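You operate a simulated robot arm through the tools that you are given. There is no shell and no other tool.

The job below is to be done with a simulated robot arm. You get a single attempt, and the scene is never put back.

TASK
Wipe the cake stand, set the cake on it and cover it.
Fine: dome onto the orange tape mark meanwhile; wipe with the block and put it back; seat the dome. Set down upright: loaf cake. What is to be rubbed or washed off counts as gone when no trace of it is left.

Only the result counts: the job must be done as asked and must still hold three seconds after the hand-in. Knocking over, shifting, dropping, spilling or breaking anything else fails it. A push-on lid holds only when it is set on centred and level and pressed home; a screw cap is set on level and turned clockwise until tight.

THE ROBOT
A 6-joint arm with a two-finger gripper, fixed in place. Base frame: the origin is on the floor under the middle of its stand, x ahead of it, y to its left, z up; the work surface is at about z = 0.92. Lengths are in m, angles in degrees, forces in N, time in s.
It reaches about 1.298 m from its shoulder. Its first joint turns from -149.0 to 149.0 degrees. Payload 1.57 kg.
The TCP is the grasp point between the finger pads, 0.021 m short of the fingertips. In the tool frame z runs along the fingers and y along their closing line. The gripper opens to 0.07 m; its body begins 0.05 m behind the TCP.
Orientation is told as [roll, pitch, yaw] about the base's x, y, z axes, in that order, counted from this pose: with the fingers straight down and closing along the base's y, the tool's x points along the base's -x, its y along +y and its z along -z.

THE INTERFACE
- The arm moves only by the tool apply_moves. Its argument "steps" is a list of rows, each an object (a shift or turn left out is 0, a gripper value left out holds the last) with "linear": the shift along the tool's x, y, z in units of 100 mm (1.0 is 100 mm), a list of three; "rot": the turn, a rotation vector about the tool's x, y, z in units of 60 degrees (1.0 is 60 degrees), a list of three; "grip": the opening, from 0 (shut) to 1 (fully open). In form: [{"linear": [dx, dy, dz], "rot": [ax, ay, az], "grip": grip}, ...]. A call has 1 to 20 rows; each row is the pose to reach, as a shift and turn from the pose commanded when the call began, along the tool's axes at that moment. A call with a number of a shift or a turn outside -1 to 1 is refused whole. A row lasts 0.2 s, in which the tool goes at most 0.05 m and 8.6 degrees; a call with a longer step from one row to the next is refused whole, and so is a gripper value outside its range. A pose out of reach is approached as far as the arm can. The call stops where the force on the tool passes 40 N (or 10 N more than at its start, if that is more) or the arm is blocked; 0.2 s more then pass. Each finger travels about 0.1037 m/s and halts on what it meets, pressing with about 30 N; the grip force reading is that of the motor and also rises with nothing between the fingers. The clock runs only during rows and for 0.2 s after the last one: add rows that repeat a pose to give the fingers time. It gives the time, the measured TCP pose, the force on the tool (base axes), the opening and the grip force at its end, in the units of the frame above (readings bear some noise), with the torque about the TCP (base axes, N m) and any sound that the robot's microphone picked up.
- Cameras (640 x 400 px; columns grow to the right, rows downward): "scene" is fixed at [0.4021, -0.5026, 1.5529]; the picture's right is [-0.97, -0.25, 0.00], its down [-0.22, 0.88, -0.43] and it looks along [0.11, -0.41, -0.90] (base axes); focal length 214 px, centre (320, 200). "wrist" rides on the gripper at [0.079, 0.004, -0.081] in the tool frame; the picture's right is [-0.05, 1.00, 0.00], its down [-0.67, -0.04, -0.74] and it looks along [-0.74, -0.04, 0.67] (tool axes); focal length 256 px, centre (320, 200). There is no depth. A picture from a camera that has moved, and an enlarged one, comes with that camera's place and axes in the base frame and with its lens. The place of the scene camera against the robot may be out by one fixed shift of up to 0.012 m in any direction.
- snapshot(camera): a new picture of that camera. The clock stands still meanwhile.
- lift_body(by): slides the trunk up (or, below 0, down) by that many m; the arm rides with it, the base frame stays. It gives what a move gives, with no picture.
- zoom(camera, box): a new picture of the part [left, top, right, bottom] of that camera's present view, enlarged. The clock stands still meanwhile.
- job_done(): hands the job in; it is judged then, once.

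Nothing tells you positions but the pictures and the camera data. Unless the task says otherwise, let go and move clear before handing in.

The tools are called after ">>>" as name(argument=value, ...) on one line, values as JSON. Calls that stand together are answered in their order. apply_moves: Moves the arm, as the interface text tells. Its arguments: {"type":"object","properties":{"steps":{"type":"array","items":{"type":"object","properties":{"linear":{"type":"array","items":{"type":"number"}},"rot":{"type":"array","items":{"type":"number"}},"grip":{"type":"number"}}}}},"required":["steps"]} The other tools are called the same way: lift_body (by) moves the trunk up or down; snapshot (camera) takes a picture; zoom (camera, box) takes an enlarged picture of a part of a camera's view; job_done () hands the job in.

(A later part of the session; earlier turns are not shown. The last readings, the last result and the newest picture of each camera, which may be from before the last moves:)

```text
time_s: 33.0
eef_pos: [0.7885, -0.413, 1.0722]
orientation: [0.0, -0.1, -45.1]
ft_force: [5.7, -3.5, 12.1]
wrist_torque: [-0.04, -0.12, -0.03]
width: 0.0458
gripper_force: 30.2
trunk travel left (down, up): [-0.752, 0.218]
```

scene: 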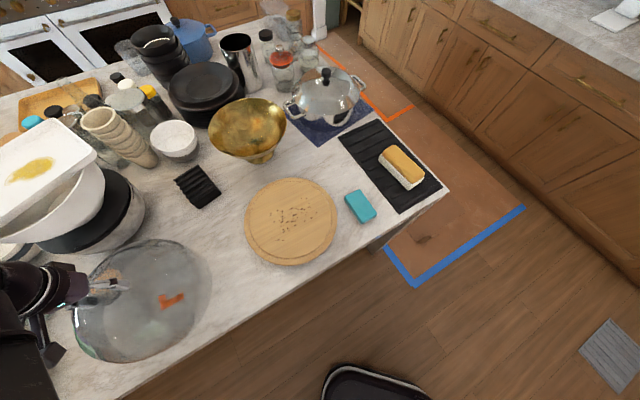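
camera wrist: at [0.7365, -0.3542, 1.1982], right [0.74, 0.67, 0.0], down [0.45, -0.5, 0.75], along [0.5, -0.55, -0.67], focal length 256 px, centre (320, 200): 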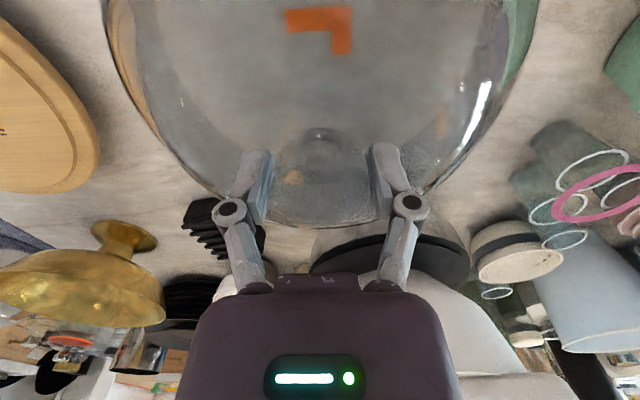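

Contact: the dome now stands on the counter (the stand's ledge is thus about 46 mm high). I'll ease the pressure and release the knob.

>>> lift_body(by=0.0015)

>>> apply_moves(steps=[{"grip": 0.7}, {"grip": 0.8}, {"grip": 1.0}, {"grip": 1.0}])

>>> zoom(camera="wrist", box=[160, 40, 480, 240])

```text
time_s: 33.5
eef_pos: [0.7887, -0.4121, 1.0715]
orientation: [-0.1, 0.1, -45.0]
ft_force: [-0.2, -0.1, -4.2]
wrist_torque: [-0.04, -0.05, -0.01]
width: 0.0455
gripper_force: 29.7
trunk travel left (down, up): [-0.754, 0.216]
```

```text
time_s: 34.5
eef_pos: [0.7886, -0.4134, 1.0729]
orientation: [0.0, 0.0, -45.0]
ft_force: [0.1, 0.6, -0.1]
wrist_torque: [0.02, 0.0, -0.02]
width: 0.0698
gripper_force: 0.0
trunk travel left (down, up): [-0.754, 0.216]
```

```text
2.00 times, centred on (320, 140) of wrist
camera zoom: at [0.7362, -0.354, 1.153], right [0.74, 0.67, 0.0], down [0.45, -0.5, 0.75], along [0.5, -0.55, -0.67], focal length 512 px, centre (320, 320)
```

zoom: 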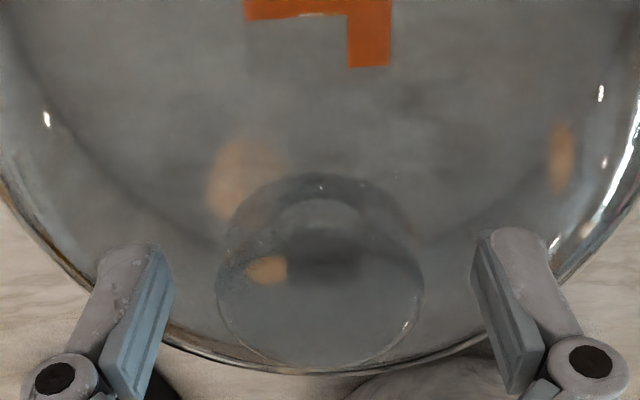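

The dome stands free on the mark with the knob centred between the open fingers. I'll rise clear and go look at the board and block from above.

>>> lift_body(by=0.13)

>>> snapshot(camera="scene")

>>> snapshot(camera="wrist")

```text
time_s: 36.1
eef_pos: [0.7888, -0.4113, 1.2031]
orientation: [0.0, 0.0, -45.0]
ft_force: [0.1, 0.0, 0.4]
wrist_torque: [0.03, -0.01, 0.01]
width: 0.07
gripper_force: 0.1
trunk travel left (down, up): [-0.884, 0.086]
```

```text
taken
```

scene: 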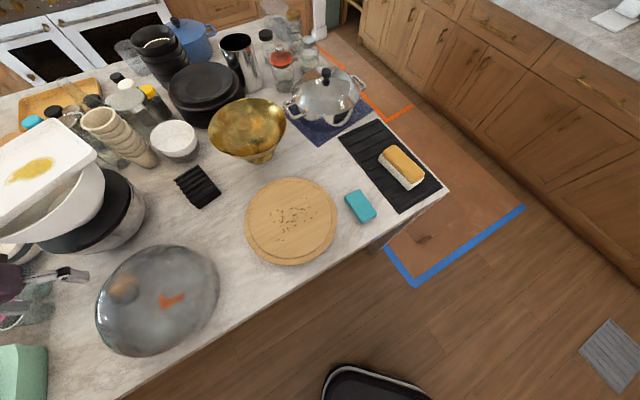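

```text
taken
camera wrist: at [0.7363, -0.354, 1.2829], right [0.74, 0.67, 0.0], down [0.45, -0.5, 0.75], along [0.5, -0.55, -0.67], focal length 256 px, centre (320, 200)
```

wrist: 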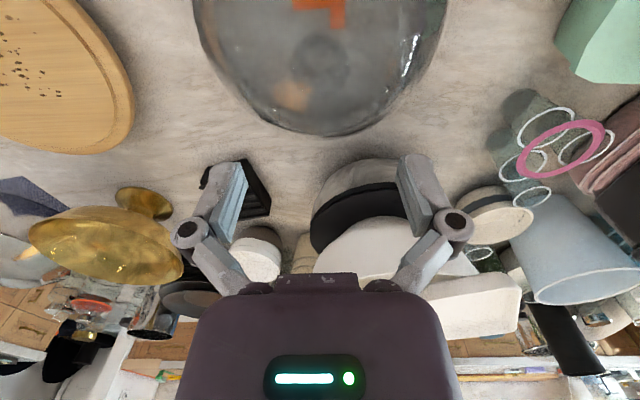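

The dome is upright and covers the mark. I'll move back over the board for a closer look at its specks and rim shape.

>>> apply_moves(steps=[{"linear": [0.05, -0.25, 0]}, {"linear": [0.15, -0.6, 0]}, {"linear": [0.25, -0.9, 0]}, {"linear": [0.3, -1.0, 0]}])

>>> apply_moves(steps=[{"linear": [0.1, -0.4, 0]}, {"linear": [0.2, -0.8, 0]}, {"linear": [0.3, -1.0, 0]}])

>>> apply_moves(steps=[{"linear": [0.1, -0.4, 0]}, {"linear": [0.2, -0.8, 0]}, {"linear": [0.3, -1.0, 0]}])

>>> apply_moves(steps=[{"linear": [0.1, -0.3, 0]}, {"linear": [0.2, -0.6, 0]}, {"linear": [0.2, -0.6, 0]}])

>>> snapshot(camera="wrist")

```text
time_s: 37.1
eef_pos: [0.6964, -0.4621, 1.2026]
orientation: [0.0, 0.0, -44.9]
ft_force: [0.3, -0.1, -0.6]
wrist_torque: [-0.01, 0.0, -0.04]
width: 0.0699
gripper_force: 0.1
trunk travel left (down, up): [-0.884, 0.086]
```

```text
time_s: 37.9
eef_pos: [0.6031, -0.5094, 1.2026]
orientation: [0.0, 0.0, -45.0]
ft_force: [0.3, 0.6, -0.4]
wrist_torque: [0.03, -0.01, 0.01]
width: 0.0701
gripper_force: 0.0
trunk travel left (down, up): [-0.884, 0.086]
```

```text
time_s: 38.7
eef_pos: [0.5119, -0.5616, 1.2039]
orientation: [0.1, -0.1, -45.0]
ft_force: [-0.3, 0.2, 0.2]
wrist_torque: [0.0, -0.01, -0.01]
width: 0.07
gripper_force: 0.0
trunk travel left (down, up): [-0.884, 0.086]
```

```text
time_s: 39.5
eef_pos: [0.4574, -0.5872, 1.2022]
orientation: [0.1, -0.1, -45.0]
ft_force: [-0.1, 0.5, -0.5]
wrist_torque: [-0.02, -0.03, -0.01]
width: 0.0701
gripper_force: 0.0
trunk travel left (down, up): [-0.884, 0.086]
```

```text
taken
camera wrist: at [0.4043, -0.5288, 1.283], right [0.74, 0.67, 0.0], down [0.45, -0.5, 0.75], along [0.5, -0.55, -0.67], focal length 256 px, centre (320, 200)
```

wrist: 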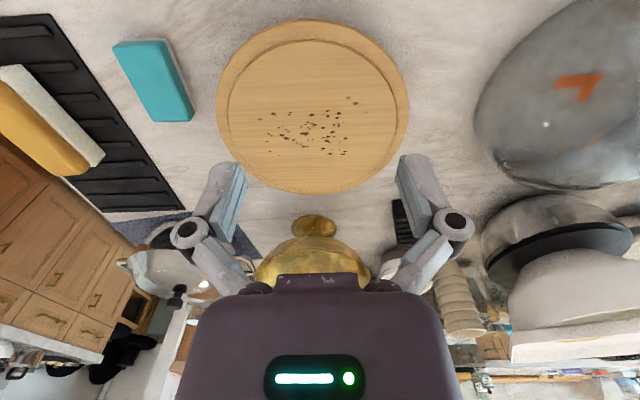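

>>> zoom(camera="wrist", box=[200, 10, 430, 200])

>>> zoom(camera="wrist", box=[90, 20, 220, 140])

```text
2.11 times, centred on (315, 105) of wrist
camera zoom: at [0.4043, -0.5288, 1.283], right [0.74, 0.67, 0.0], down [0.45, -0.5, 0.75], along [0.5, -0.55, -0.67], focal length 539 px, centre (330, 400)
```

zoom: 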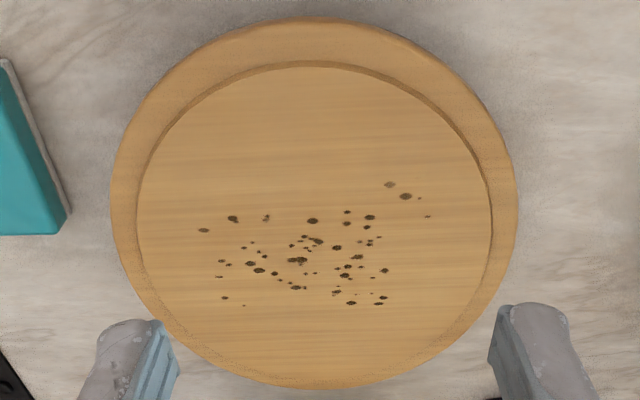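

```text
3.33 times, centred on (155, 80) of wrist
camera zoom: at [0.4043, -0.5288, 1.283], right [0.74, 0.67, 0.0], down [0.45, -0.5, 0.75], along [0.5, -0.55, -0.67], focal length 853 px, centre (870, 600)
```

zoom: 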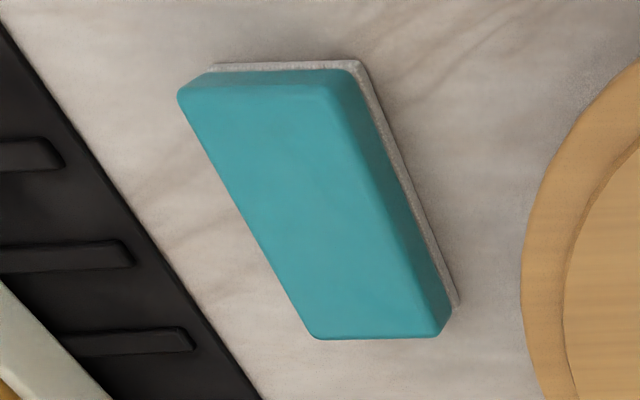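

The board's inner disc is slightly raised with a ledge around it, centre near (0.533, -0.690); specks span roughly ±8 cm. The block is about 56 x 97 mm at (0.343, -0.787), lying almost square to the gripper (yaw ≈ -47°). I'll move above it.

>>> apply_moves(steps=[{"linear": [-0.1, -0.3, 0]}, {"linear": [-0.2, -0.65, 0]}, {"linear": [-0.3, -1.0, 0]}])

>>> apply_moves(steps=[{"linear": [-0.1, -0.35, 0]}, {"linear": [-0.2, -0.7, 0]}, {"linear": [-0.3, -1.0, 0], "rot": [0, 0, 0.02]}, {"linear": [-0.3, -1.0, 0], "rot": [0, 0, 0.033]}])

>>> apply_moves(steps=[{"linear": [0, -0.216, 0]}, {"linear": [0, -0.216, 0]}])

>>> snapshot(camera="wrist")

```text
time_s: 40.3
eef_pos: [0.4072, -0.6883, 1.2014]
orientation: [0.1, 0.0, -45.0]
ft_force: [-0.4, 0.5, -0.2]
wrist_torque: [0.0, 0.02, 0.01]
width: 0.07
gripper_force: 0.0
trunk travel left (down, up): [-0.884, 0.086]
```

```text
time_s: 41.3
eef_pos: [0.3561, -0.7736, 1.2015]
orientation: [0.1, -0.1, -47.1]
ft_force: [0.0, 0.4, -0.2]
wrist_torque: [-0.03, 0.02, 0.0]
width: 0.0699
gripper_force: 0.1
trunk travel left (down, up): [-0.884, 0.086]
```

```text
time_s: 41.9
eef_pos: [0.3413, -0.7908, 1.2032]
orientation: [0.1, 0.0, -47.1]
ft_force: [-0.6, 1.2, 0.2]
wrist_torque: [0.01, 0.02, 0.01]
width: 0.0698
gripper_force: 0.1
trunk travel left (down, up): [-0.884, 0.086]
```

```text
taken
camera wrist: at [0.2901, -0.729, 1.283], right [0.77, 0.64, 0.0], down [0.43, -0.51, 0.75], along [0.48, -0.57, -0.67], focal length 256 px, centre (320, 200)
```

wrist: 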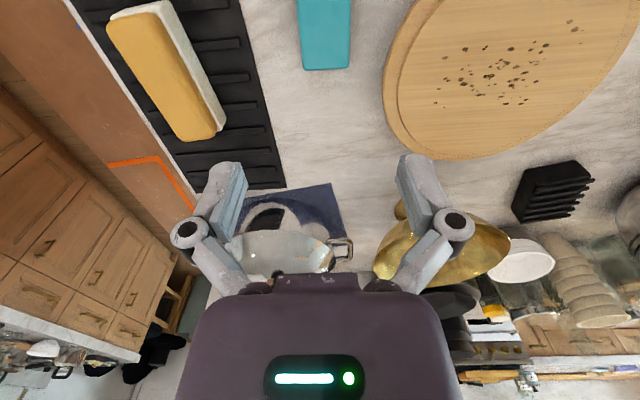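

The block lies straight below, square to the view. I'll lower the trunk for a closer look.

>>> lift_body(by=-0.14)

>>> snapshot(camera="wrist")

>>> zoom(camera="wrist", box=[240, 0, 400, 140])

```text
time_s: 43.5
eef_pos: [0.3408, -0.7896, 1.0623]
orientation: [0.0, 0.0, -46.9]
ft_force: [0.0, 0.6, 0.4]
wrist_torque: [0.01, 0.0, 0.01]
width: 0.0697
gripper_force: 0.1
trunk travel left (down, up): [-0.744, 0.226]
```

```text
taken
camera wrist: at [0.2898, -0.729, 1.143], right [0.77, 0.64, 0.0], down [0.43, -0.51, 0.75], along [0.48, -0.57, -0.67], focal length 256 px, centre (320, 200)
```

wrist: 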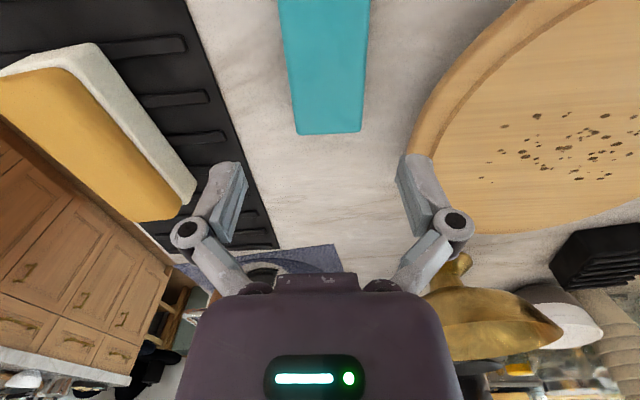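

```text
2.86 times, centred on (320, 70) of wrist
camera zoom: at [0.2898, -0.729, 1.143], right [0.77, 0.64, 0.0], down [0.43, -0.51, 0.75], along [0.48, -0.57, -0.67], focal length 731 px, centre (320, 571)
```

zoom: 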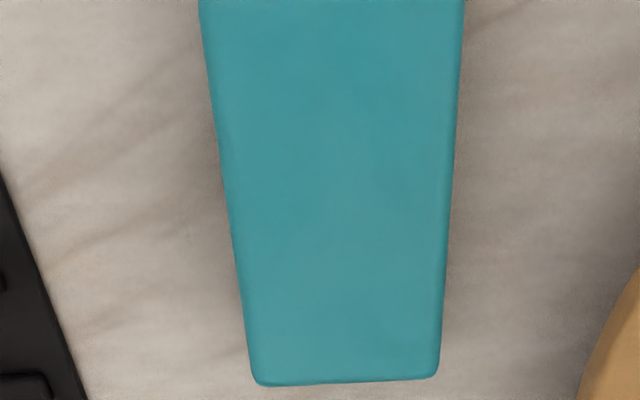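

The block is about 5.5 mm to the right of the finger midline and well aligned. Correcting and lowering further.

>>> apply_moves(steps=[{"linear": [-0.02, 0.055, 0]}, {"linear": [-0.02, 0.055, 0]}])

>>> lift_body(by=-0.075)

>>> snapshot(camera="wrist")

>>> zoom(camera="wrist", box=[200, 40, 440, 220])

```text
time_s: 44.1
eef_pos: [0.3465, -0.7873, 1.0629]
orientation: [0.0, 0.0, -47.0]
ft_force: [0.3, -0.2, -0.2]
wrist_torque: [0.02, 0.0, -0.02]
width: 0.0702
gripper_force: 0.1
trunk travel left (down, up): [-0.744, 0.226]
```

```text
time_s: 45.3
eef_pos: [0.3455, -0.7864, 0.9865]
orientation: [0.0, 0.0, -46.9]
ft_force: [-0.7, -0.1, -0.8]
wrist_torque: [-0.02, 0.0, 0.0]
width: 0.0701
gripper_force: 0.1
trunk travel left (down, up): [-0.669, 0.301]
```

```text
taken
camera wrist: at [0.2948, -0.7264, 1.068], right [0.77, 0.64, 0.0], down [0.43, -0.51, 0.75], along [0.48, -0.57, -0.67], focal length 256 px, centre (320, 200)
```

wrist: 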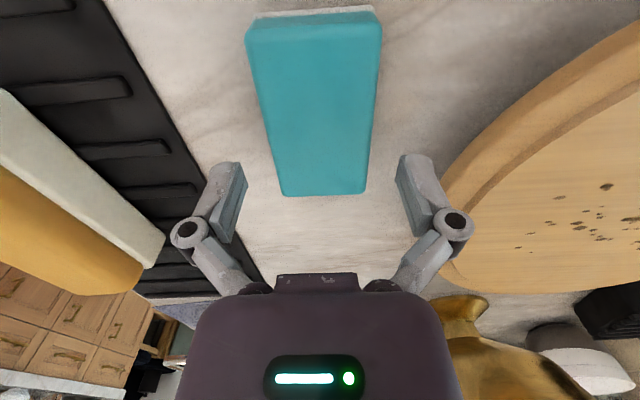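

```text
2.22 times, centred on (320, 130) of wrist
camera zoom: at [0.2948, -0.7264, 1.068], right [0.77, 0.64, 0.0], down [0.43, -0.51, 0.75], along [0.48, -0.57, -0.67], focal length 569 px, centre (320, 356)
```

zoom: 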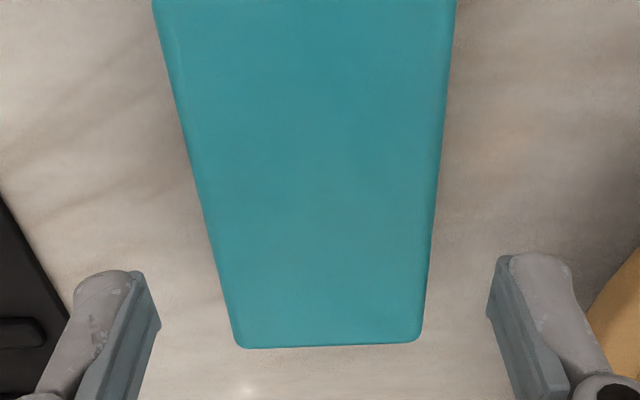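

The block is centred between the fingers. I'll lower to grasp height (tips about 8 mm above the counter) and close.

>>> lift_body(by=-0.037)

>>> snapshot(camera="wrist")

```text
time_s: 46.1
eef_pos: [0.3463, -0.7873, 0.9499]
orientation: [0.0, -0.1, -47.0]
ft_force: [-0.6, 0.3, 0.5]
wrist_torque: [0.01, -0.03, -0.01]
width: 0.0696
gripper_force: 0.1
trunk travel left (down, up): [-0.632, 0.338]
```

```text
taken
camera wrist: at [0.2948, -0.7264, 1.031], right [0.77, 0.64, 0.0], down [0.43, -0.51, 0.75], along [0.48, -0.57, -0.67], focal length 256 px, centre (320, 200)
```

wrist: 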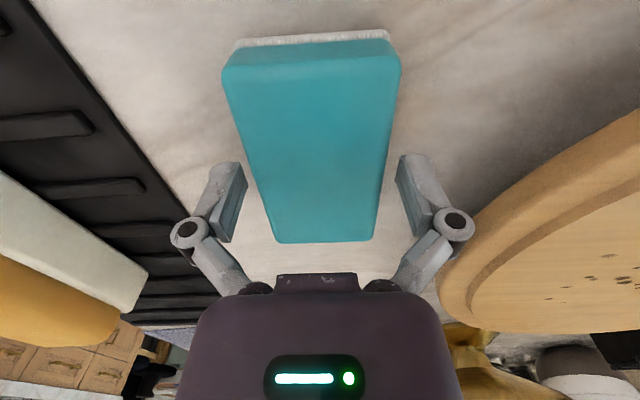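

>>> apply_moves(steps=[{"grip": 0.85}, {"grip": 0.7}, {"grip": 0.0}, {"grip": 0.0}, {"grip": 0.0}])

>>> snapshot(camera="wrist")

```text
time_s: 47.3
eef_pos: [0.3446, -0.787, 0.9515]
orientation: [0.0, -0.1, -47.0]
ft_force: [-0.3, -2.8, 5.6]
wrist_torque: [-0.01, 0.02, -0.01]
width: 0.0572
gripper_force: 29.8
trunk travel left (down, up): [-0.632, 0.338]
```

```text
taken
camera wrist: at [0.2947, -0.7264, 1.0312], right [0.77, 0.64, 0.0], down [0.43, -0.51, 0.75], along [0.48, -0.57, -0.67], focal length 256 px, centre (320, 200)
```

wrist: 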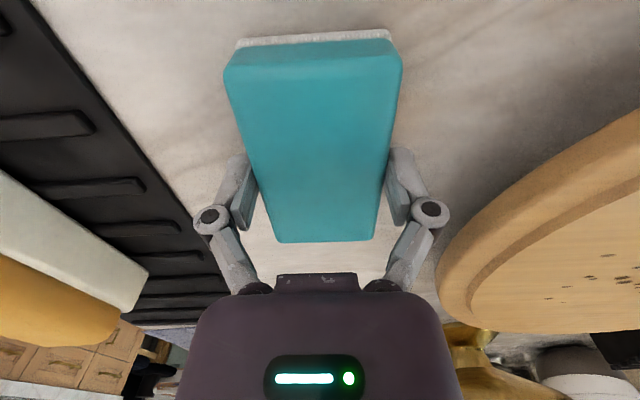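

The block is gripped (57 mm). Its home pose is TCP ≈ (0.3458, -0.7869, 0.950), yaw -47°. I'll lift it and carry it over the board's left side of the specks.

>>> lift_body(by=0.1)

>>> apply_moves(steps=[{"linear": [-0.1, 0.25, 0]}, {"linear": [-0.25, 0.6, 0]}, {"linear": [-0.4, 0.9, 0]}, {"linear": [-0.45, 1.0, 0]}])

>>> apply_moves(steps=[{"linear": [0, 0.25, 0]}, {"linear": [0.0, 0.48, 0]}, {"linear": [0.0, 0.48, 0]}])

>>> snapshot(camera="wrist")

>>> snapshot(camera="scene")

```text
time_s: 48.6
eef_pos: [0.3454, -0.7867, 1.0507]
orientation: [0.0, 0.0, -47.0]
ft_force: [-0.4, 0.6, -1.5]
wrist_torque: [-0.02, 0.0, 0.0]
width: 0.057
gripper_force: 29.8
trunk travel left (down, up): [-0.732, 0.238]
```

```text
time_s: 49.6
eef_pos: [0.4498, -0.7507, 1.0501]
orientation: [0.0, 0.0, -47.0]
ft_force: [1.0, 0.4, -0.6]
wrist_torque: [-0.03, 0.0, 0.02]
width: 0.0572
gripper_force: 29.7
trunk travel left (down, up): [-0.732, 0.238]
```

```text
time_s: 50.4
eef_pos: [0.4852, -0.7192, 1.0498]
orientation: [0.1, 0.0, -47.1]
ft_force: [0.0, 0.0, -1.0]
wrist_torque: [-0.01, 0.01, 0.01]
width: 0.0573
gripper_force: 29.8
trunk travel left (down, up): [-0.732, 0.238]
```

```text
taken
camera wrist: at [0.4338, -0.6578, 1.1309], right [0.77, 0.64, 0.0], down [0.43, -0.51, 0.75], along [0.48, -0.57, -0.67], focal length 256 px, centre (320, 200)
```

wrist: 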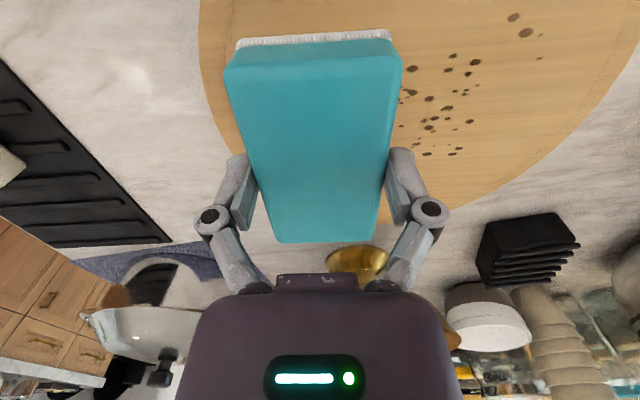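

```text
taken
```

scene: 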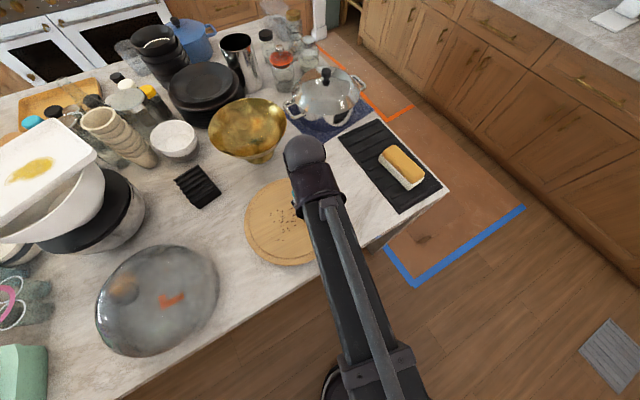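

The block hangs over the left part of the specks. I'll lower it to just above the board and then in small steps to contact.

>>> lift_body(by=-0.04)

>>> lift_body(by=-0.004)

>>> lift_body(by=-0.003)

```text
time_s: 51.2
eef_pos: [0.4841, -0.7189, 1.0109]
orientation: [0.0, 0.0, -47.0]
ft_force: [-0.2, 0.5, -1.0]
wrist_torque: [0.01, 0.0, 0.02]
width: 0.0572
gripper_force: 30.0
trunk travel left (down, up): [-0.692, 0.278]
```

```text
time_s: 51.8
eef_pos: [0.484, -0.719, 1.0058]
orientation: [-0.1, -0.1, -47.0]
ft_force: [0.5, 0.1, -1.0]
wrist_torque: [0.0, 0.0, -0.06]
width: 0.0572
gripper_force: 30.1
trunk travel left (down, up): [-0.688, 0.282]
```

```text
time_s: 52.3
eef_pos: [0.4846, -0.718, 1.004]
orientation: [0.0, -0.1, -47.0]
ft_force: [-0.2, 0.1, -0.9]
wrist_torque: [0.0, -0.02, 0.01]
width: 0.0573
gripper_force: 30.3
trunk travel left (down, up): [-0.685, 0.285]
```

>>> lift_body(by=-0.002)

>>> lift_body(by=-0.002)

>>> lift_body(by=-0.002)

```text
time_s: 52.8
eef_pos: [0.4847, -0.7182, 1.0007]
orientation: [0.0, 0.1, -47.0]
ft_force: [-0.3, 0.0, -0.7]
wrist_torque: [0.01, -0.01, -0.01]
width: 0.0573
gripper_force: 30.4
trunk travel left (down, up): [-0.683, 0.287]
```

```text
time_s: 53.3
eef_pos: [0.4837, -0.7175, 0.9997]
orientation: [0.0, -0.2, -47.0]
ft_force: [3.2, -4.4, 17.5]
wrist_torque: [0.03, 0.06, 0.01]
width: 0.0572
gripper_force: 29.6
trunk travel left (down, up): [-0.681, 0.289]
```

```text
time_s: 53.9
eef_pos: [0.4841, -0.7181, 0.9982]
orientation: [0.0, -0.2, -47.1]
ft_force: [2.5, -4.3, 16.8]
wrist_torque: [-0.07, -0.07, 0.02]
width: 0.0572
gripper_force: 30.0
trunk travel left (down, up): [-0.679, 0.291]
```

Contact with about 17 N on the board. Now I wipe across in a first stroke to the right.

>>> apply_moves(steps=[{"linear": [0, 0.1, 0]}, {"linear": [0, 0.25, 0]}, {"linear": [0, 0.4, 0]}, {"linear": [0, 0.55, 0]}, {"linear": [0, 0.7, 0]}, {"linear": [0, 0.85, 0]}, {"linear": [0, 1.0, 0]}])

>>> snapshot(camera="wrist")

>>> snapshot(camera="scene")

```text
time_s: 55.5
eef_pos: [0.5555, -0.6505, 0.9984]
orientation: [0.0, -0.2, -47.0]
ft_force: [-3.2, -3.4, 10.8]
wrist_torque: [-0.06, 0.18, -0.01]
width: 0.0571
gripper_force: 29.7
trunk travel left (down, up): [-0.679, 0.291]
```

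```text
taken
camera wrist: at [0.5052, -0.5887, 1.0787], right [0.77, 0.64, 0.0], down [0.43, -0.51, 0.75], along [0.48, -0.57, -0.67], focal length 256 px, centre (320, 200)
```

wrist: 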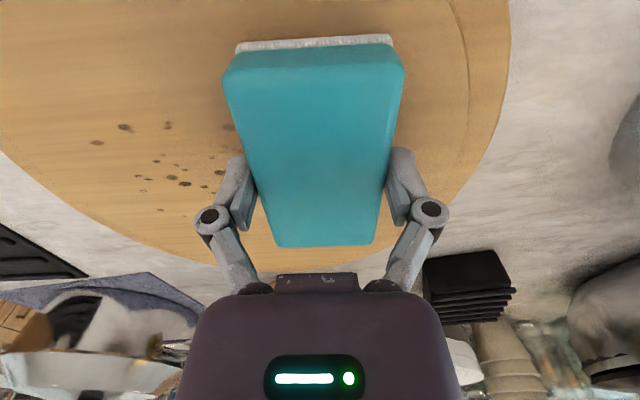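

```text
taken
```

scene: 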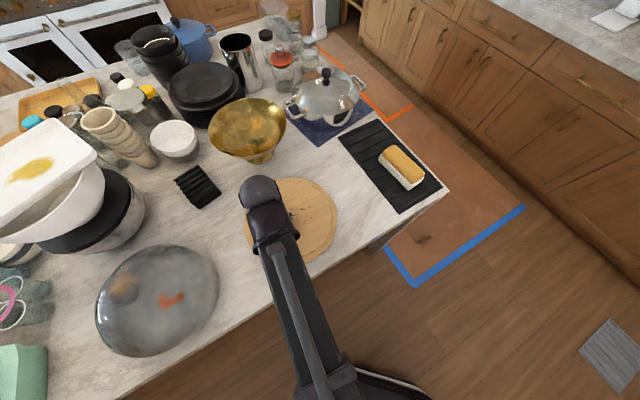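

>>> zoom(camera="wrist", box=[60, 80, 260, 240])

```text
2.50 times, centred on (160, 160) of wrist
camera zoom: at [0.5052, -0.5887, 1.0787], right [0.77, 0.64, 0.0], down [0.43, -0.51, 0.75], along [0.48, -0.57, -0.67], focal length 640 px, centre (720, 300)
```

zoom: 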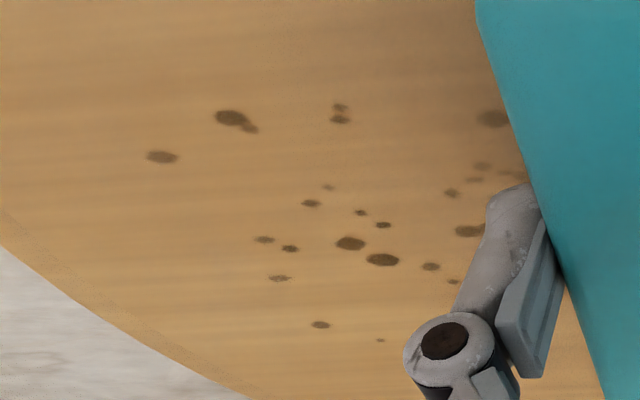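

The specks are fading with each pass, so I'll continue with more strokes, shifting the block a little fore and aft.

>>> apply_moves(steps=[{"linear": [0, 0.2, 0]}, {"linear": [0, 0.28, 0]}, {"linear": [0, 0.0, 0]}, {"linear": [0, -0.25, 0]}, {"linear": [0, -0.5, 0]}, {"linear": [0, -0.75, 0]}, {"linear": [0, -1.0, 0]}])

>>> apply_moves(steps=[{"linear": [0, -0.18, 0]}, {"linear": [-0.15, -0.15, 0]}, {"linear": [-0.15, 0.1, 0]}, {"linear": [-0.15, 0.35, 0]}, {"linear": [-0.15, 0.6, 0]}, {"linear": [-0.15, 0.85, 0]}, {"linear": [-0.15, 1.0, 0]}])

>>> apply_moves(steps=[{"linear": [0, 0.2, 0]}, {"linear": [0.1, 0.26, 0]}, {"linear": [0.2, 0.1, 0]}, {"linear": [0.22, -0.15, 0]}, {"linear": [0.22, -0.4, 0]}, {"linear": [0.22, -0.65, 0]}, {"linear": [0.22, -0.85, 0]}, {"linear": [0.22, -1.0, 0]}])

>>> snapshot(camera="wrist")

>>> snapshot(camera="scene")

```text
time_s: 57.0
eef_pos: [0.485, -0.7188, 0.998]
orientation: [0.0, -0.1, -46.9]
ft_force: [0.5, 1.7, 8.6]
wrist_torque: [0.14, -0.2, 0.04]
width: 0.0573
gripper_force: 29.4
trunk travel left (down, up): [-0.679, 0.291]
```

```text
time_s: 58.6
eef_pos: [0.5665, -0.6598, 0.9982]
orientation: [0.1, 0.0, -47.0]
ft_force: [-1.6, -2.3, 8.4]
wrist_torque: [-0.12, 0.09, 0.02]
width: 0.0572
gripper_force: 30.0
trunk travel left (down, up): [-0.679, 0.291]
```

```text
time_s: 60.5
eef_pos: [0.4777, -0.7132, 0.9979]
orientation: [0.0, 0.0, -47.0]
ft_force: [2.3, 1.7, 6.9]
wrist_torque: [0.07, -0.14, 0.02]
width: 0.0572
gripper_force: 30.5
trunk travel left (down, up): [-0.679, 0.291]
```

```text
taken
camera wrist: at [0.4282, -0.6529, 1.0785], right [0.77, 0.64, 0.0], down [0.43, -0.51, 0.75], along [0.48, -0.57, -0.67], focal length 256 px, centre (320, 200)
```

wrist: 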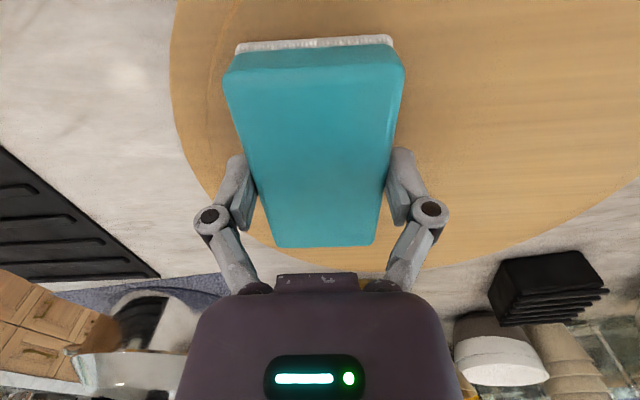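

```text
taken
```

scene: 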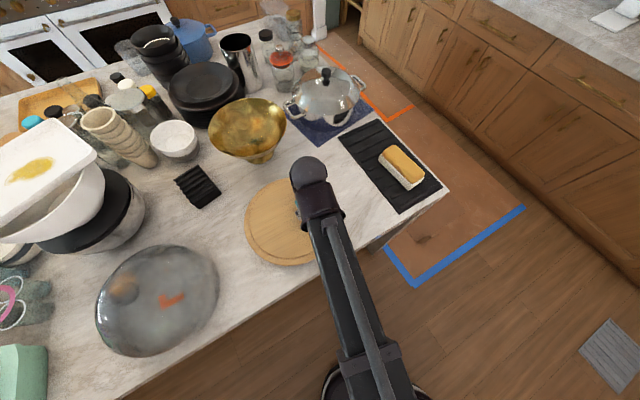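

The exposed part looks clean. I'll check for faint traces in enlarged views.

>>> zoom(camera="wrist", box=[380, 0, 640, 240])

>>> zoom(camera="scene", box=[230, 160, 350, 280])

```text
1.67 times, centred on (510, 120) of wrist
camera zoom: at [0.4282, -0.6529, 1.0785], right [0.77, 0.64, 0.0], down [0.43, -0.51, 0.75], along [0.48, -0.57, -0.67], focal length 427 px, centre (3, 333)
```

zoom: 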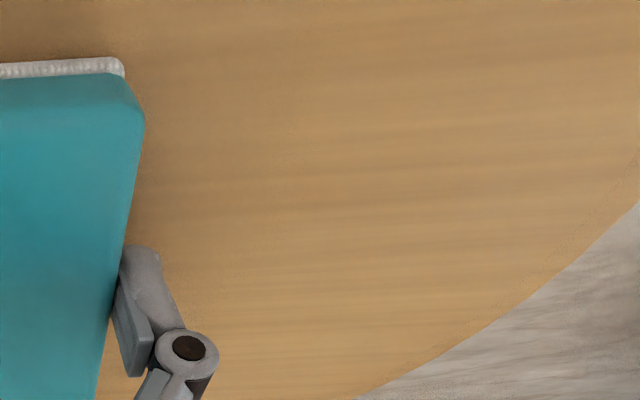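

```text
3.33 times, centred on (290, 220) of scene
camera zoom: at [0.4021, -0.5026, 1.5529], right [-0.97, -0.25, 0.0], down [-0.22, 0.88, -0.43], along [0.11, -0.41, -0.9], focal length 715 px, centre (420, 133)
```

zoom: 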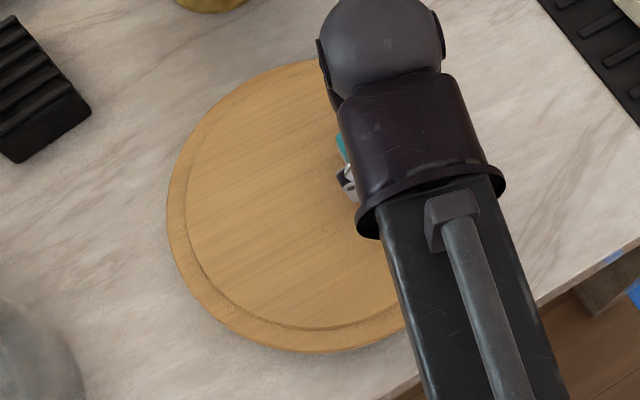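

It's clean so far; I'll do two more overlapping strokes to cover the edges of the speck area.

>>> apply_moves(steps=[{"linear": [0, -0.22, 0]}, {"linear": [0.1, -0.22, 0]}, {"linear": [0.12, 0.0, 0]}, {"linear": [0.12, 0.25, 0]}, {"linear": [0.12, 0.5, 0]}, {"linear": [0.12, 0.75, 0]}, {"linear": [0.12, 1.0, 0]}])

>>> apply_moves(steps=[{"linear": [0, 0.25, 0]}, {"linear": [-0.25, 0.22, 0]}, {"linear": [-0.45, 0.1, 0]}, {"linear": [-0.45, -0.15, 0]}, {"linear": [-0.45, -0.4, 0]}, {"linear": [-0.45, -0.65, 0]}, {"linear": [-0.45, -0.85, 0]}, {"linear": [-0.45, -1.0, 0]}])

>>> apply_moves(steps=[{"linear": [0, -0.15, 0]}, {"linear": [0.2, -0.18, 0]}, {"linear": [0.25, 0.0, 0]}, {"linear": [0.25, 0.25, 0]}, {"linear": [0.25, 0.5, 0]}, {"linear": [0.25, 0.75, 0]}, {"linear": [0.25, 1.0, 0]}])

>>> lift_body(by=0.08)

>>> snapshot(camera="wrist")

>>> snapshot(camera="scene")

```text
time_s: 62.0
eef_pos: [0.5445, -0.6381, 0.9979]
orientation: [-0.1, 0.0, -47.0]
ft_force: [-1.3, -0.4, 6.8]
wrist_torque: [-0.1, 0.1, -0.04]
width: 0.0568
gripper_force: 29.9
trunk travel left (down, up): [-0.679, 0.291]
```

```text
time_s: 63.9
eef_pos: [0.5017, -0.7368, 0.9976]
orientation: [0.0, 0.0, -47.0]
ft_force: [0.5, 0.9, 5.1]
wrist_torque: [0.04, -0.09, 0.02]
width: 0.0574
gripper_force: 29.8
trunk travel left (down, up): [-0.679, 0.291]
```

```text
time_s: 65.5
eef_pos: [0.5569, -0.651, 0.9987]
orientation: [-0.1, -0.2, -47.0]
ft_force: [-1.1, -0.7, 5.8]
wrist_torque: [-0.13, 0.07, -0.03]
width: 0.0574
gripper_force: 29.6
trunk travel left (down, up): [-0.679, 0.291]
```

```text
time_s: 66.6
eef_pos: [0.5567, -0.6513, 1.0764]
orientation: [0.0, 0.0, -47.1]
ft_force: [-0.7, 0.3, -0.4]
wrist_torque: [-0.02, 0.0, 0.01]
width: 0.057
gripper_force: 29.5
trunk travel left (down, up): [-0.759, 0.211]
```

```text
taken
camera wrist: at [0.5062, -0.5904, 1.1579], right [0.77, 0.64, 0.0], down [0.43, -0.51, 0.75], along [0.48, -0.57, -0.67], focal length 256 px, centre (320, 200)
```

wrist: 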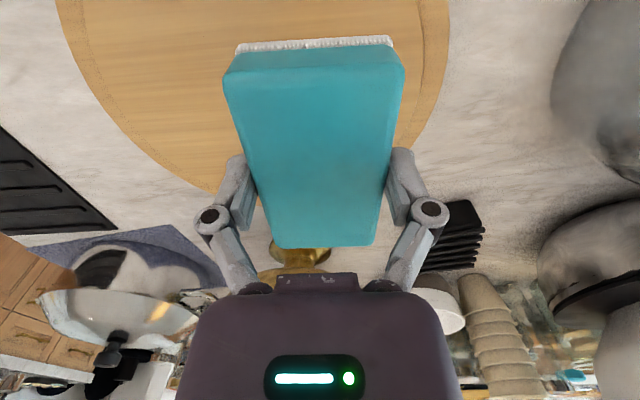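

```text
taken
```

scene: 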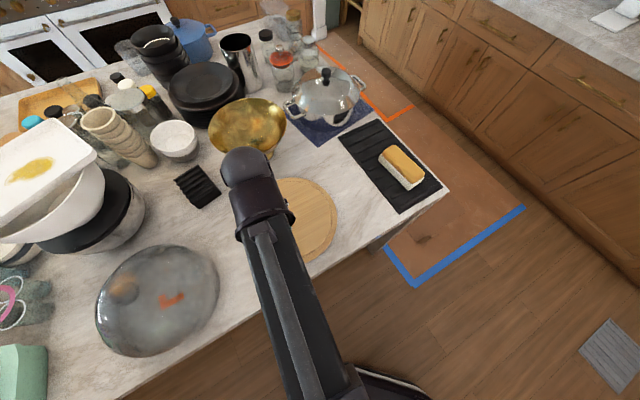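

The block is lifted; next I carry it back above its home spot and inspect the board on the way.

>>> apply_moves(steps=[{"linear": [0.1, -0.3, 0]}, {"linear": [0.2, -0.65, 0]}, {"linear": [0.3, -1.0, 0]}])

>>> apply_moves(steps=[{"linear": [0.1, -0.35, 0]}, {"linear": [0.148, -0.7, 0]}, {"linear": [0.148, -1.0, 0]}])

>>> apply_moves(steps=[{"linear": [0, -0.25, 0]}, {"linear": [0, -0.473, 0]}, {"linear": [0, -0.473, 0]}])

>>> snapshot(camera="wrist")

>>> zoom(camera="scene", box=[230, 160, 350, 280])

```text
time_s: 67.4
eef_pos: [0.4622, -0.7007, 1.077]
orientation: [0.0, 0.0, -47.0]
ft_force: [-0.2, 0.1, 0.3]
wrist_torque: [0.01, -0.03, -0.01]
width: 0.0571
gripper_force: 29.9
trunk travel left (down, up): [-0.759, 0.211]
```

```text
time_s: 68.2
eef_pos: [0.3783, -0.7566, 1.0771]
orientation: [-0.1, 0.0, -47.1]
ft_force: [-0.4, 0.0, -1.1]
wrist_torque: [0.02, 0.01, -0.01]
width: 0.0573
gripper_force: 29.3
trunk travel left (down, up): [-0.759, 0.211]
```

```text
time_s: 69.0
eef_pos: [0.3468, -0.7896, 1.0768]
orientation: [0.0, 0.1, -46.9]
ft_force: [-0.4, 0.7, -0.3]
wrist_torque: [0.01, 0.02, 0.02]
width: 0.0571
gripper_force: 30.2
trunk travel left (down, up): [-0.759, 0.211]
```

```text
taken
camera wrist: at [0.2953, -0.7277, 1.158], right [0.77, 0.64, 0.0], down [0.43, -0.51, 0.75], along [0.48, -0.57, -0.67], focal length 256 px, centre (320, 200)
```

wrist: 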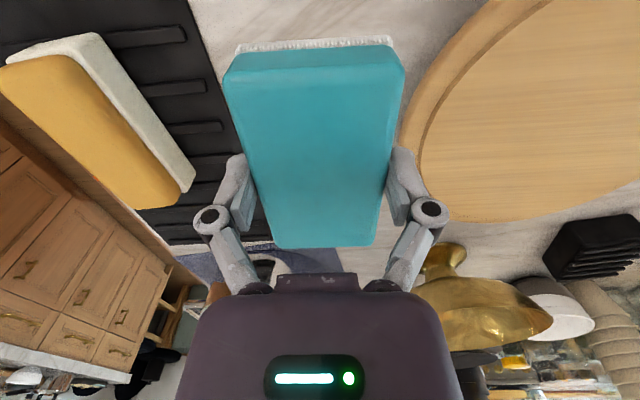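

```text
3.33 times, centred on (290, 220) of scene
camera zoom: at [0.4021, -0.5026, 1.5529], right [-0.97, -0.25, 0.0], down [-0.22, 0.88, -0.43], along [0.11, -0.41, -0.9], focal length 715 px, centre (420, 133)
```

zoom: 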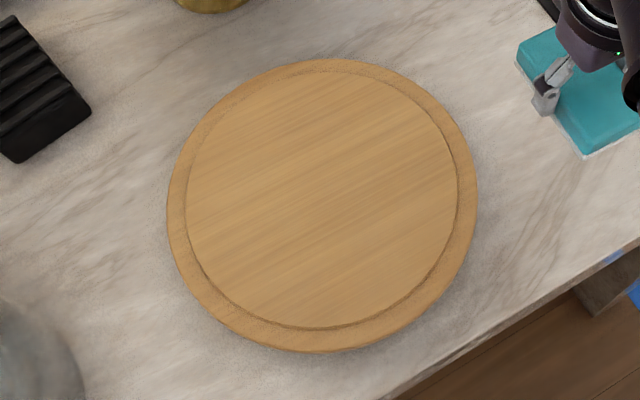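

The board looks clean and has not moved. I'll enlarge further to verify that no trace is left.

>>> zoom(camera="scene", box=[255, 185, 325, 245])

>>> zoom(camera="wrist", box=[400, 0, 640, 220])

```text
6.67 times, centred on (290, 215) of scene
camera zoom: at [0.4021, -0.5026, 1.5529], right [-0.97, -0.25, 0.0], down [-0.22, 0.88, -0.43], along [0.11, -0.41, -0.9], focal length 1430 px, centre (520, 100)
```

zoom: 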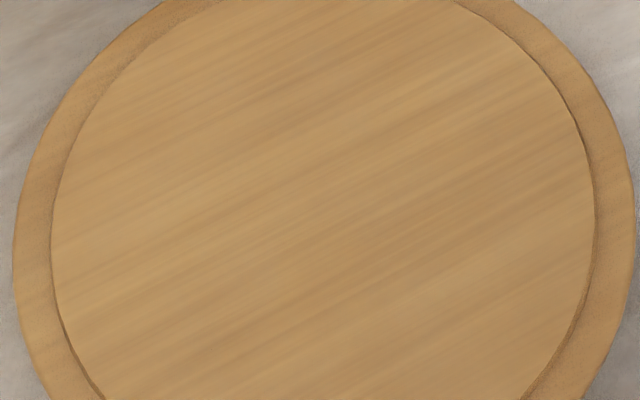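

```text
1.82 times, centred on (520, 110) of wrist
camera zoom: at [0.2953, -0.7277, 1.158], right [0.77, 0.64, 0.0], down [0.43, -0.51, 0.75], along [0.48, -0.57, -0.67], focal length 465 px, centre (-44, 364)
```

zoom: 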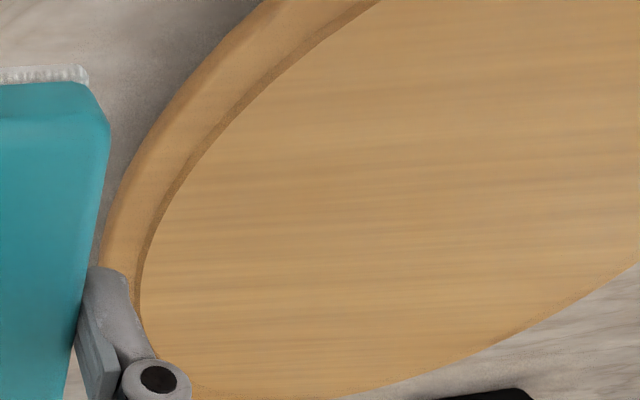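

No trace remains. I'll align exactly with the block's home pose and lower it.

>>> apply_moves(steps=[{"linear": [0.013, 0.005, 0]}, {"linear": [0.013, 0.005, 0]}])

>>> lift_body(by=-0.12)

>>> snapshot(camera="wrist")

```text
time_s: 69.6
eef_pos: [0.3453, -0.7857, 1.0775]
orientation: [0.0, 0.0, -47.1]
ft_force: [-0.4, -0.5, -1.2]
wrist_torque: [0.01, -0.01, -0.02]
width: 0.0571
gripper_force: 30.6
trunk travel left (down, up): [-0.759, 0.211]
```

```text
time_s: 71.1
eef_pos: [0.3459, -0.7852, 0.9577]
orientation: [0.0, 0.1, -47.1]
ft_force: [0.3, -0.6, -0.5]
wrist_torque: [-0.03, -0.01, -0.01]
width: 0.0571
gripper_force: 30.1
trunk travel left (down, up): [-0.639, 0.331]
```

```text
taken
camera wrist: at [0.2951, -0.7253, 1.038], right [0.77, 0.64, 0.0], down [0.43, -0.51, 0.75], along [0.48, -0.57, -0.67], focal length 256 px, centre (320, 200)
```

wrist: 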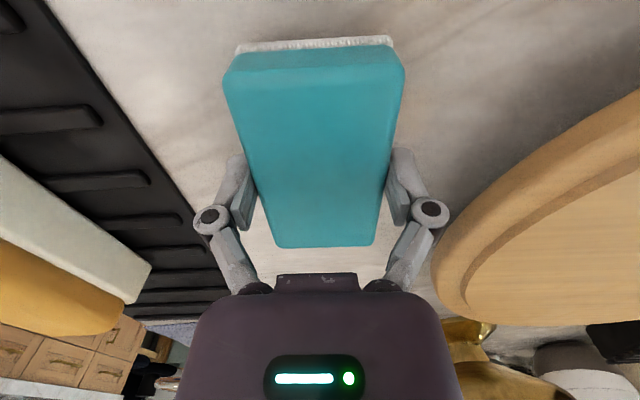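

>>> apply_moves(steps=[{"linear": [-0.005, -0.01, 0]}, {"linear": [-0.005, -0.01, 0]}])

>>> lift_body(by=-0.005)

>>> lift_body(by=-0.002)

>>> lift_body(by=-0.0015)

```text
time_s: 71.7
eef_pos: [0.3445, -0.7874, 0.9577]
orientation: [0.0, 0.1, -47.0]
ft_force: [-0.1, -0.1, -0.3]
wrist_torque: [0.01, -0.01, -0.05]
width: 0.057
gripper_force: 30.4
trunk travel left (down, up): [-0.639, 0.331]
```

```text
time_s: 72.3
eef_pos: [0.345, -0.7861, 0.9512]
orientation: [0.0, -0.1, -47.0]
ft_force: [0.4, 0.4, -0.3]
wrist_torque: [0.0, -0.01, 0.02]
width: 0.0572
gripper_force: 30.3
trunk travel left (down, up): [-0.634, 0.336]
```

```text
time_s: 72.8
eef_pos: [0.3448, -0.7867, 0.9501]
orientation: [0.1, -0.1, -47.0]
ft_force: [-0.6, 0.0, -1.1]
wrist_torque: [0.0, -0.01, 0.04]
width: 0.0573
gripper_force: 30.2
trunk travel left (down, up): [-0.632, 0.338]
```

```text
time_s: 73.3
eef_pos: [0.3457, -0.7884, 0.9493]
orientation: [0.0, 0.0, -47.0]
ft_force: [0.6, -0.4, -1.3]
wrist_torque: [0.02, 0.01, -0.03]
width: 0.0569
gripper_force: 30.0
trunk travel left (down, up): [-0.63, 0.34]
```

>>> lift_body(by=-0.001)

>>> lift_body(by=-0.001)

```text
time_s: 73.8
eef_pos: [0.3458, -0.788, 0.9474]
orientation: [0.0, 0.1, -46.9]
ft_force: [0.6, 0.5, -0.1]
wrist_torque: [-0.03, -0.02, 0.02]
width: 0.0567
gripper_force: 29.7
trunk travel left (down, up): [-0.629, 0.341]
```

```text
time_s: 74.3
eef_pos: [0.3453, -0.7865, 0.9486]
orientation: [0.0, -0.1, -47.1]
ft_force: [2.2, -5.5, 13.7]
wrist_torque: [0.16, 0.1, 0.0]
width: 0.0573
gripper_force: 29.9
trunk travel left (down, up): [-0.628, 0.342]
```

The block is back on the counter. Releasing it and rising.

>>> apply_moves(steps=[{"grip": 0.85}, {"grip": 1.0}, {"grip": 1.0}])

>>> lift_body(by=0.12)

>>> snapshot(camera="wrist")

>>> snapshot(camera="scene")

```text
time_s: 75.1
eef_pos: [0.3444, -0.7875, 0.9462]
orientation: [0.0, -0.1, -47.0]
ft_force: [-0.2, 0.0, -0.4]
wrist_torque: [0.03, 0.0, 0.0]
width: 0.0698
gripper_force: 0.1
trunk travel left (down, up): [-0.628, 0.342]
```

```text
time_s: 76.6
eef_pos: [0.3449, -0.7866, 1.0674]
orientation: [0.0, 0.0, -47.1]
ft_force: [-0.4, 0.3, 0.3]
wrist_torque: [0.02, 0.01, -0.02]
width: 0.07
gripper_force: 0.1
trunk travel left (down, up): [-0.748, 0.222]
```

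```text
taken
camera wrist: at [0.2944, -0.7265, 1.1474], right [0.77, 0.64, 0.0], down [0.43, -0.51, 0.75], along [0.48, -0.57, -0.67], focal length 256 px, centre (320, 200)
```

wrist: 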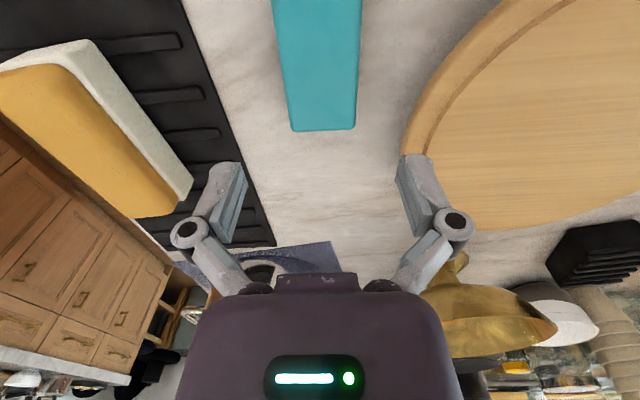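

```text
taken
```

scene: 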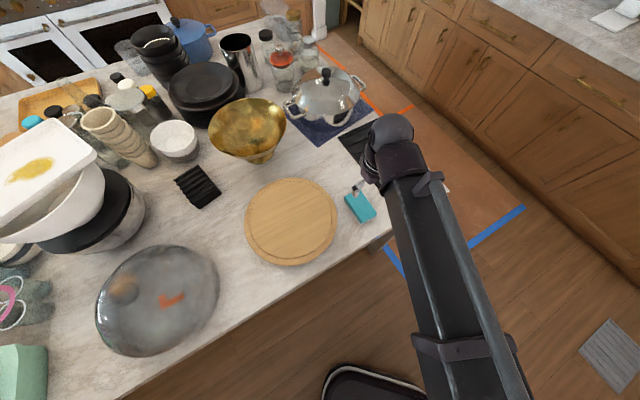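

The block is back where it was. Next is the loaf cake on the black mat (golden top up). I'll rise and move for a clear view of it.

>>> lift_body(by=0.1)

>>> apply_moves(steps=[{"linear": [0.1, -0.35, 0]}, {"linear": [0.2, -0.7, 0]}, {"linear": [0.3, -1.0, 0]}])

>>> apply_moves(steps=[{"linear": [0, -0.3, 0], "rot": [0, 0, 0.08]}, {"linear": [0.0, -0.6, 0], "rot": [0, 0, 0.18]}, {"linear": [0.0, -0.6, 0], "rot": [0, 0, 0.18]}])

>>> snapshot(camera="wrist")

>>> snapshot(camera="scene")

```text
time_s: 77.9
eef_pos: [0.3448, -0.7885, 1.1673]
orientation: [0.1, 0.0, -47.0]
ft_force: [0.0, -0.3, -0.1]
wrist_torque: [0.0, 0.01, 0.0]
width: 0.07
gripper_force: 0.0
trunk travel left (down, up): [-0.848, 0.122]
```

```text
time_s: 78.7
eef_pos: [0.2512, -0.8335, 1.1656]
orientation: [0.0, -0.1, -46.9]
ft_force: [0.3, 0.0, -0.7]
wrist_torque: [0.0, -0.02, 0.01]
width: 0.0699
gripper_force: 0.0
trunk travel left (down, up): [-0.848, 0.122]
```

```text
time_s: 79.5
eef_pos: [0.2061, -0.8736, 1.1667]
orientation: [0.1, 0.1, -57.8]
ft_force: [-0.6, -0.3, -0.2]
wrist_torque: [0.0, -0.02, 0.0]
width: 0.07
gripper_force: 0.1
trunk travel left (down, up): [-0.848, 0.122]
```

```text
taken
camera wrist: at [0.1681, -0.8034, 1.2475], right [0.87, 0.49, 0.0], down [0.32, -0.58, 0.75], along [0.36, -0.65, -0.67], focal length 256 px, centre (320, 200)
```

wrist: 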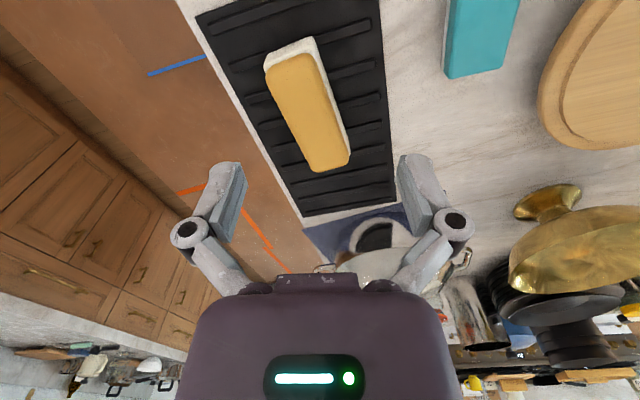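

```text
taken
```

scene: 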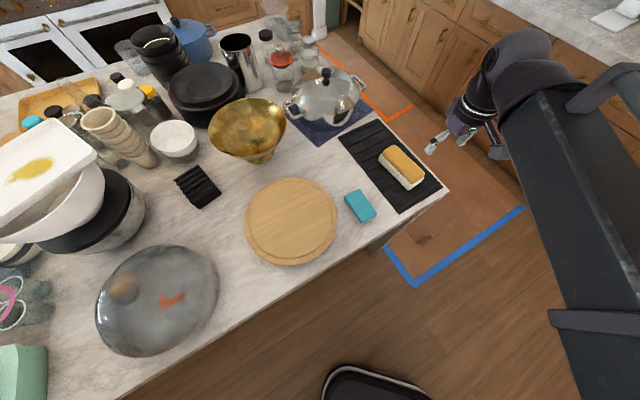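

>>> zoom(camera="wrist", box=[230, 10, 390, 190])

>>> zoom(camera="scene", box=[330, 110, 450, 220])

```text
2.22 times, centred on (310, 100) of wrist
camera zoom: at [0.1681, -0.8034, 1.2475], right [0.87, 0.49, 0.0], down [0.32, -0.58, 0.75], along [0.36, -0.65, -0.67], focal length 569 px, centre (342, 422)
```

zoom: 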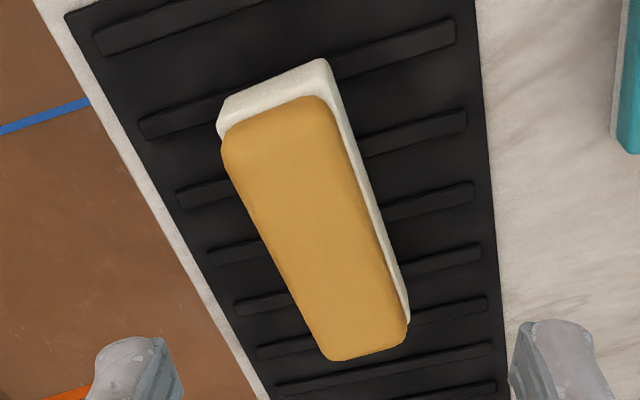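

```text
3.64 times, centred on (390, 165) of scene
camera zoom: at [0.4021, -0.5026, 1.5529], right [-0.97, -0.25, 0.0], down [-0.22, 0.88, -0.43], along [0.11, -0.41, -0.9], focal length 780 px, centre (66, 327)
```

zoom: 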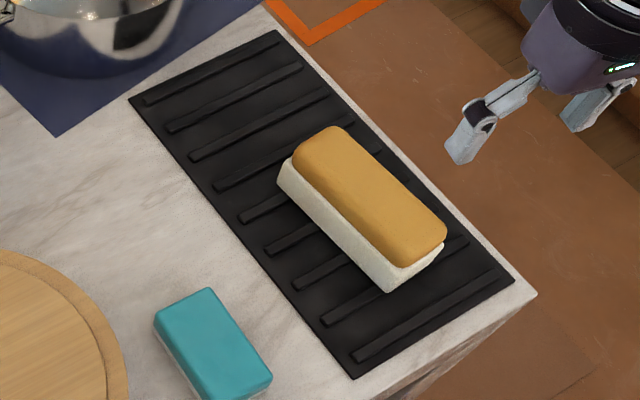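

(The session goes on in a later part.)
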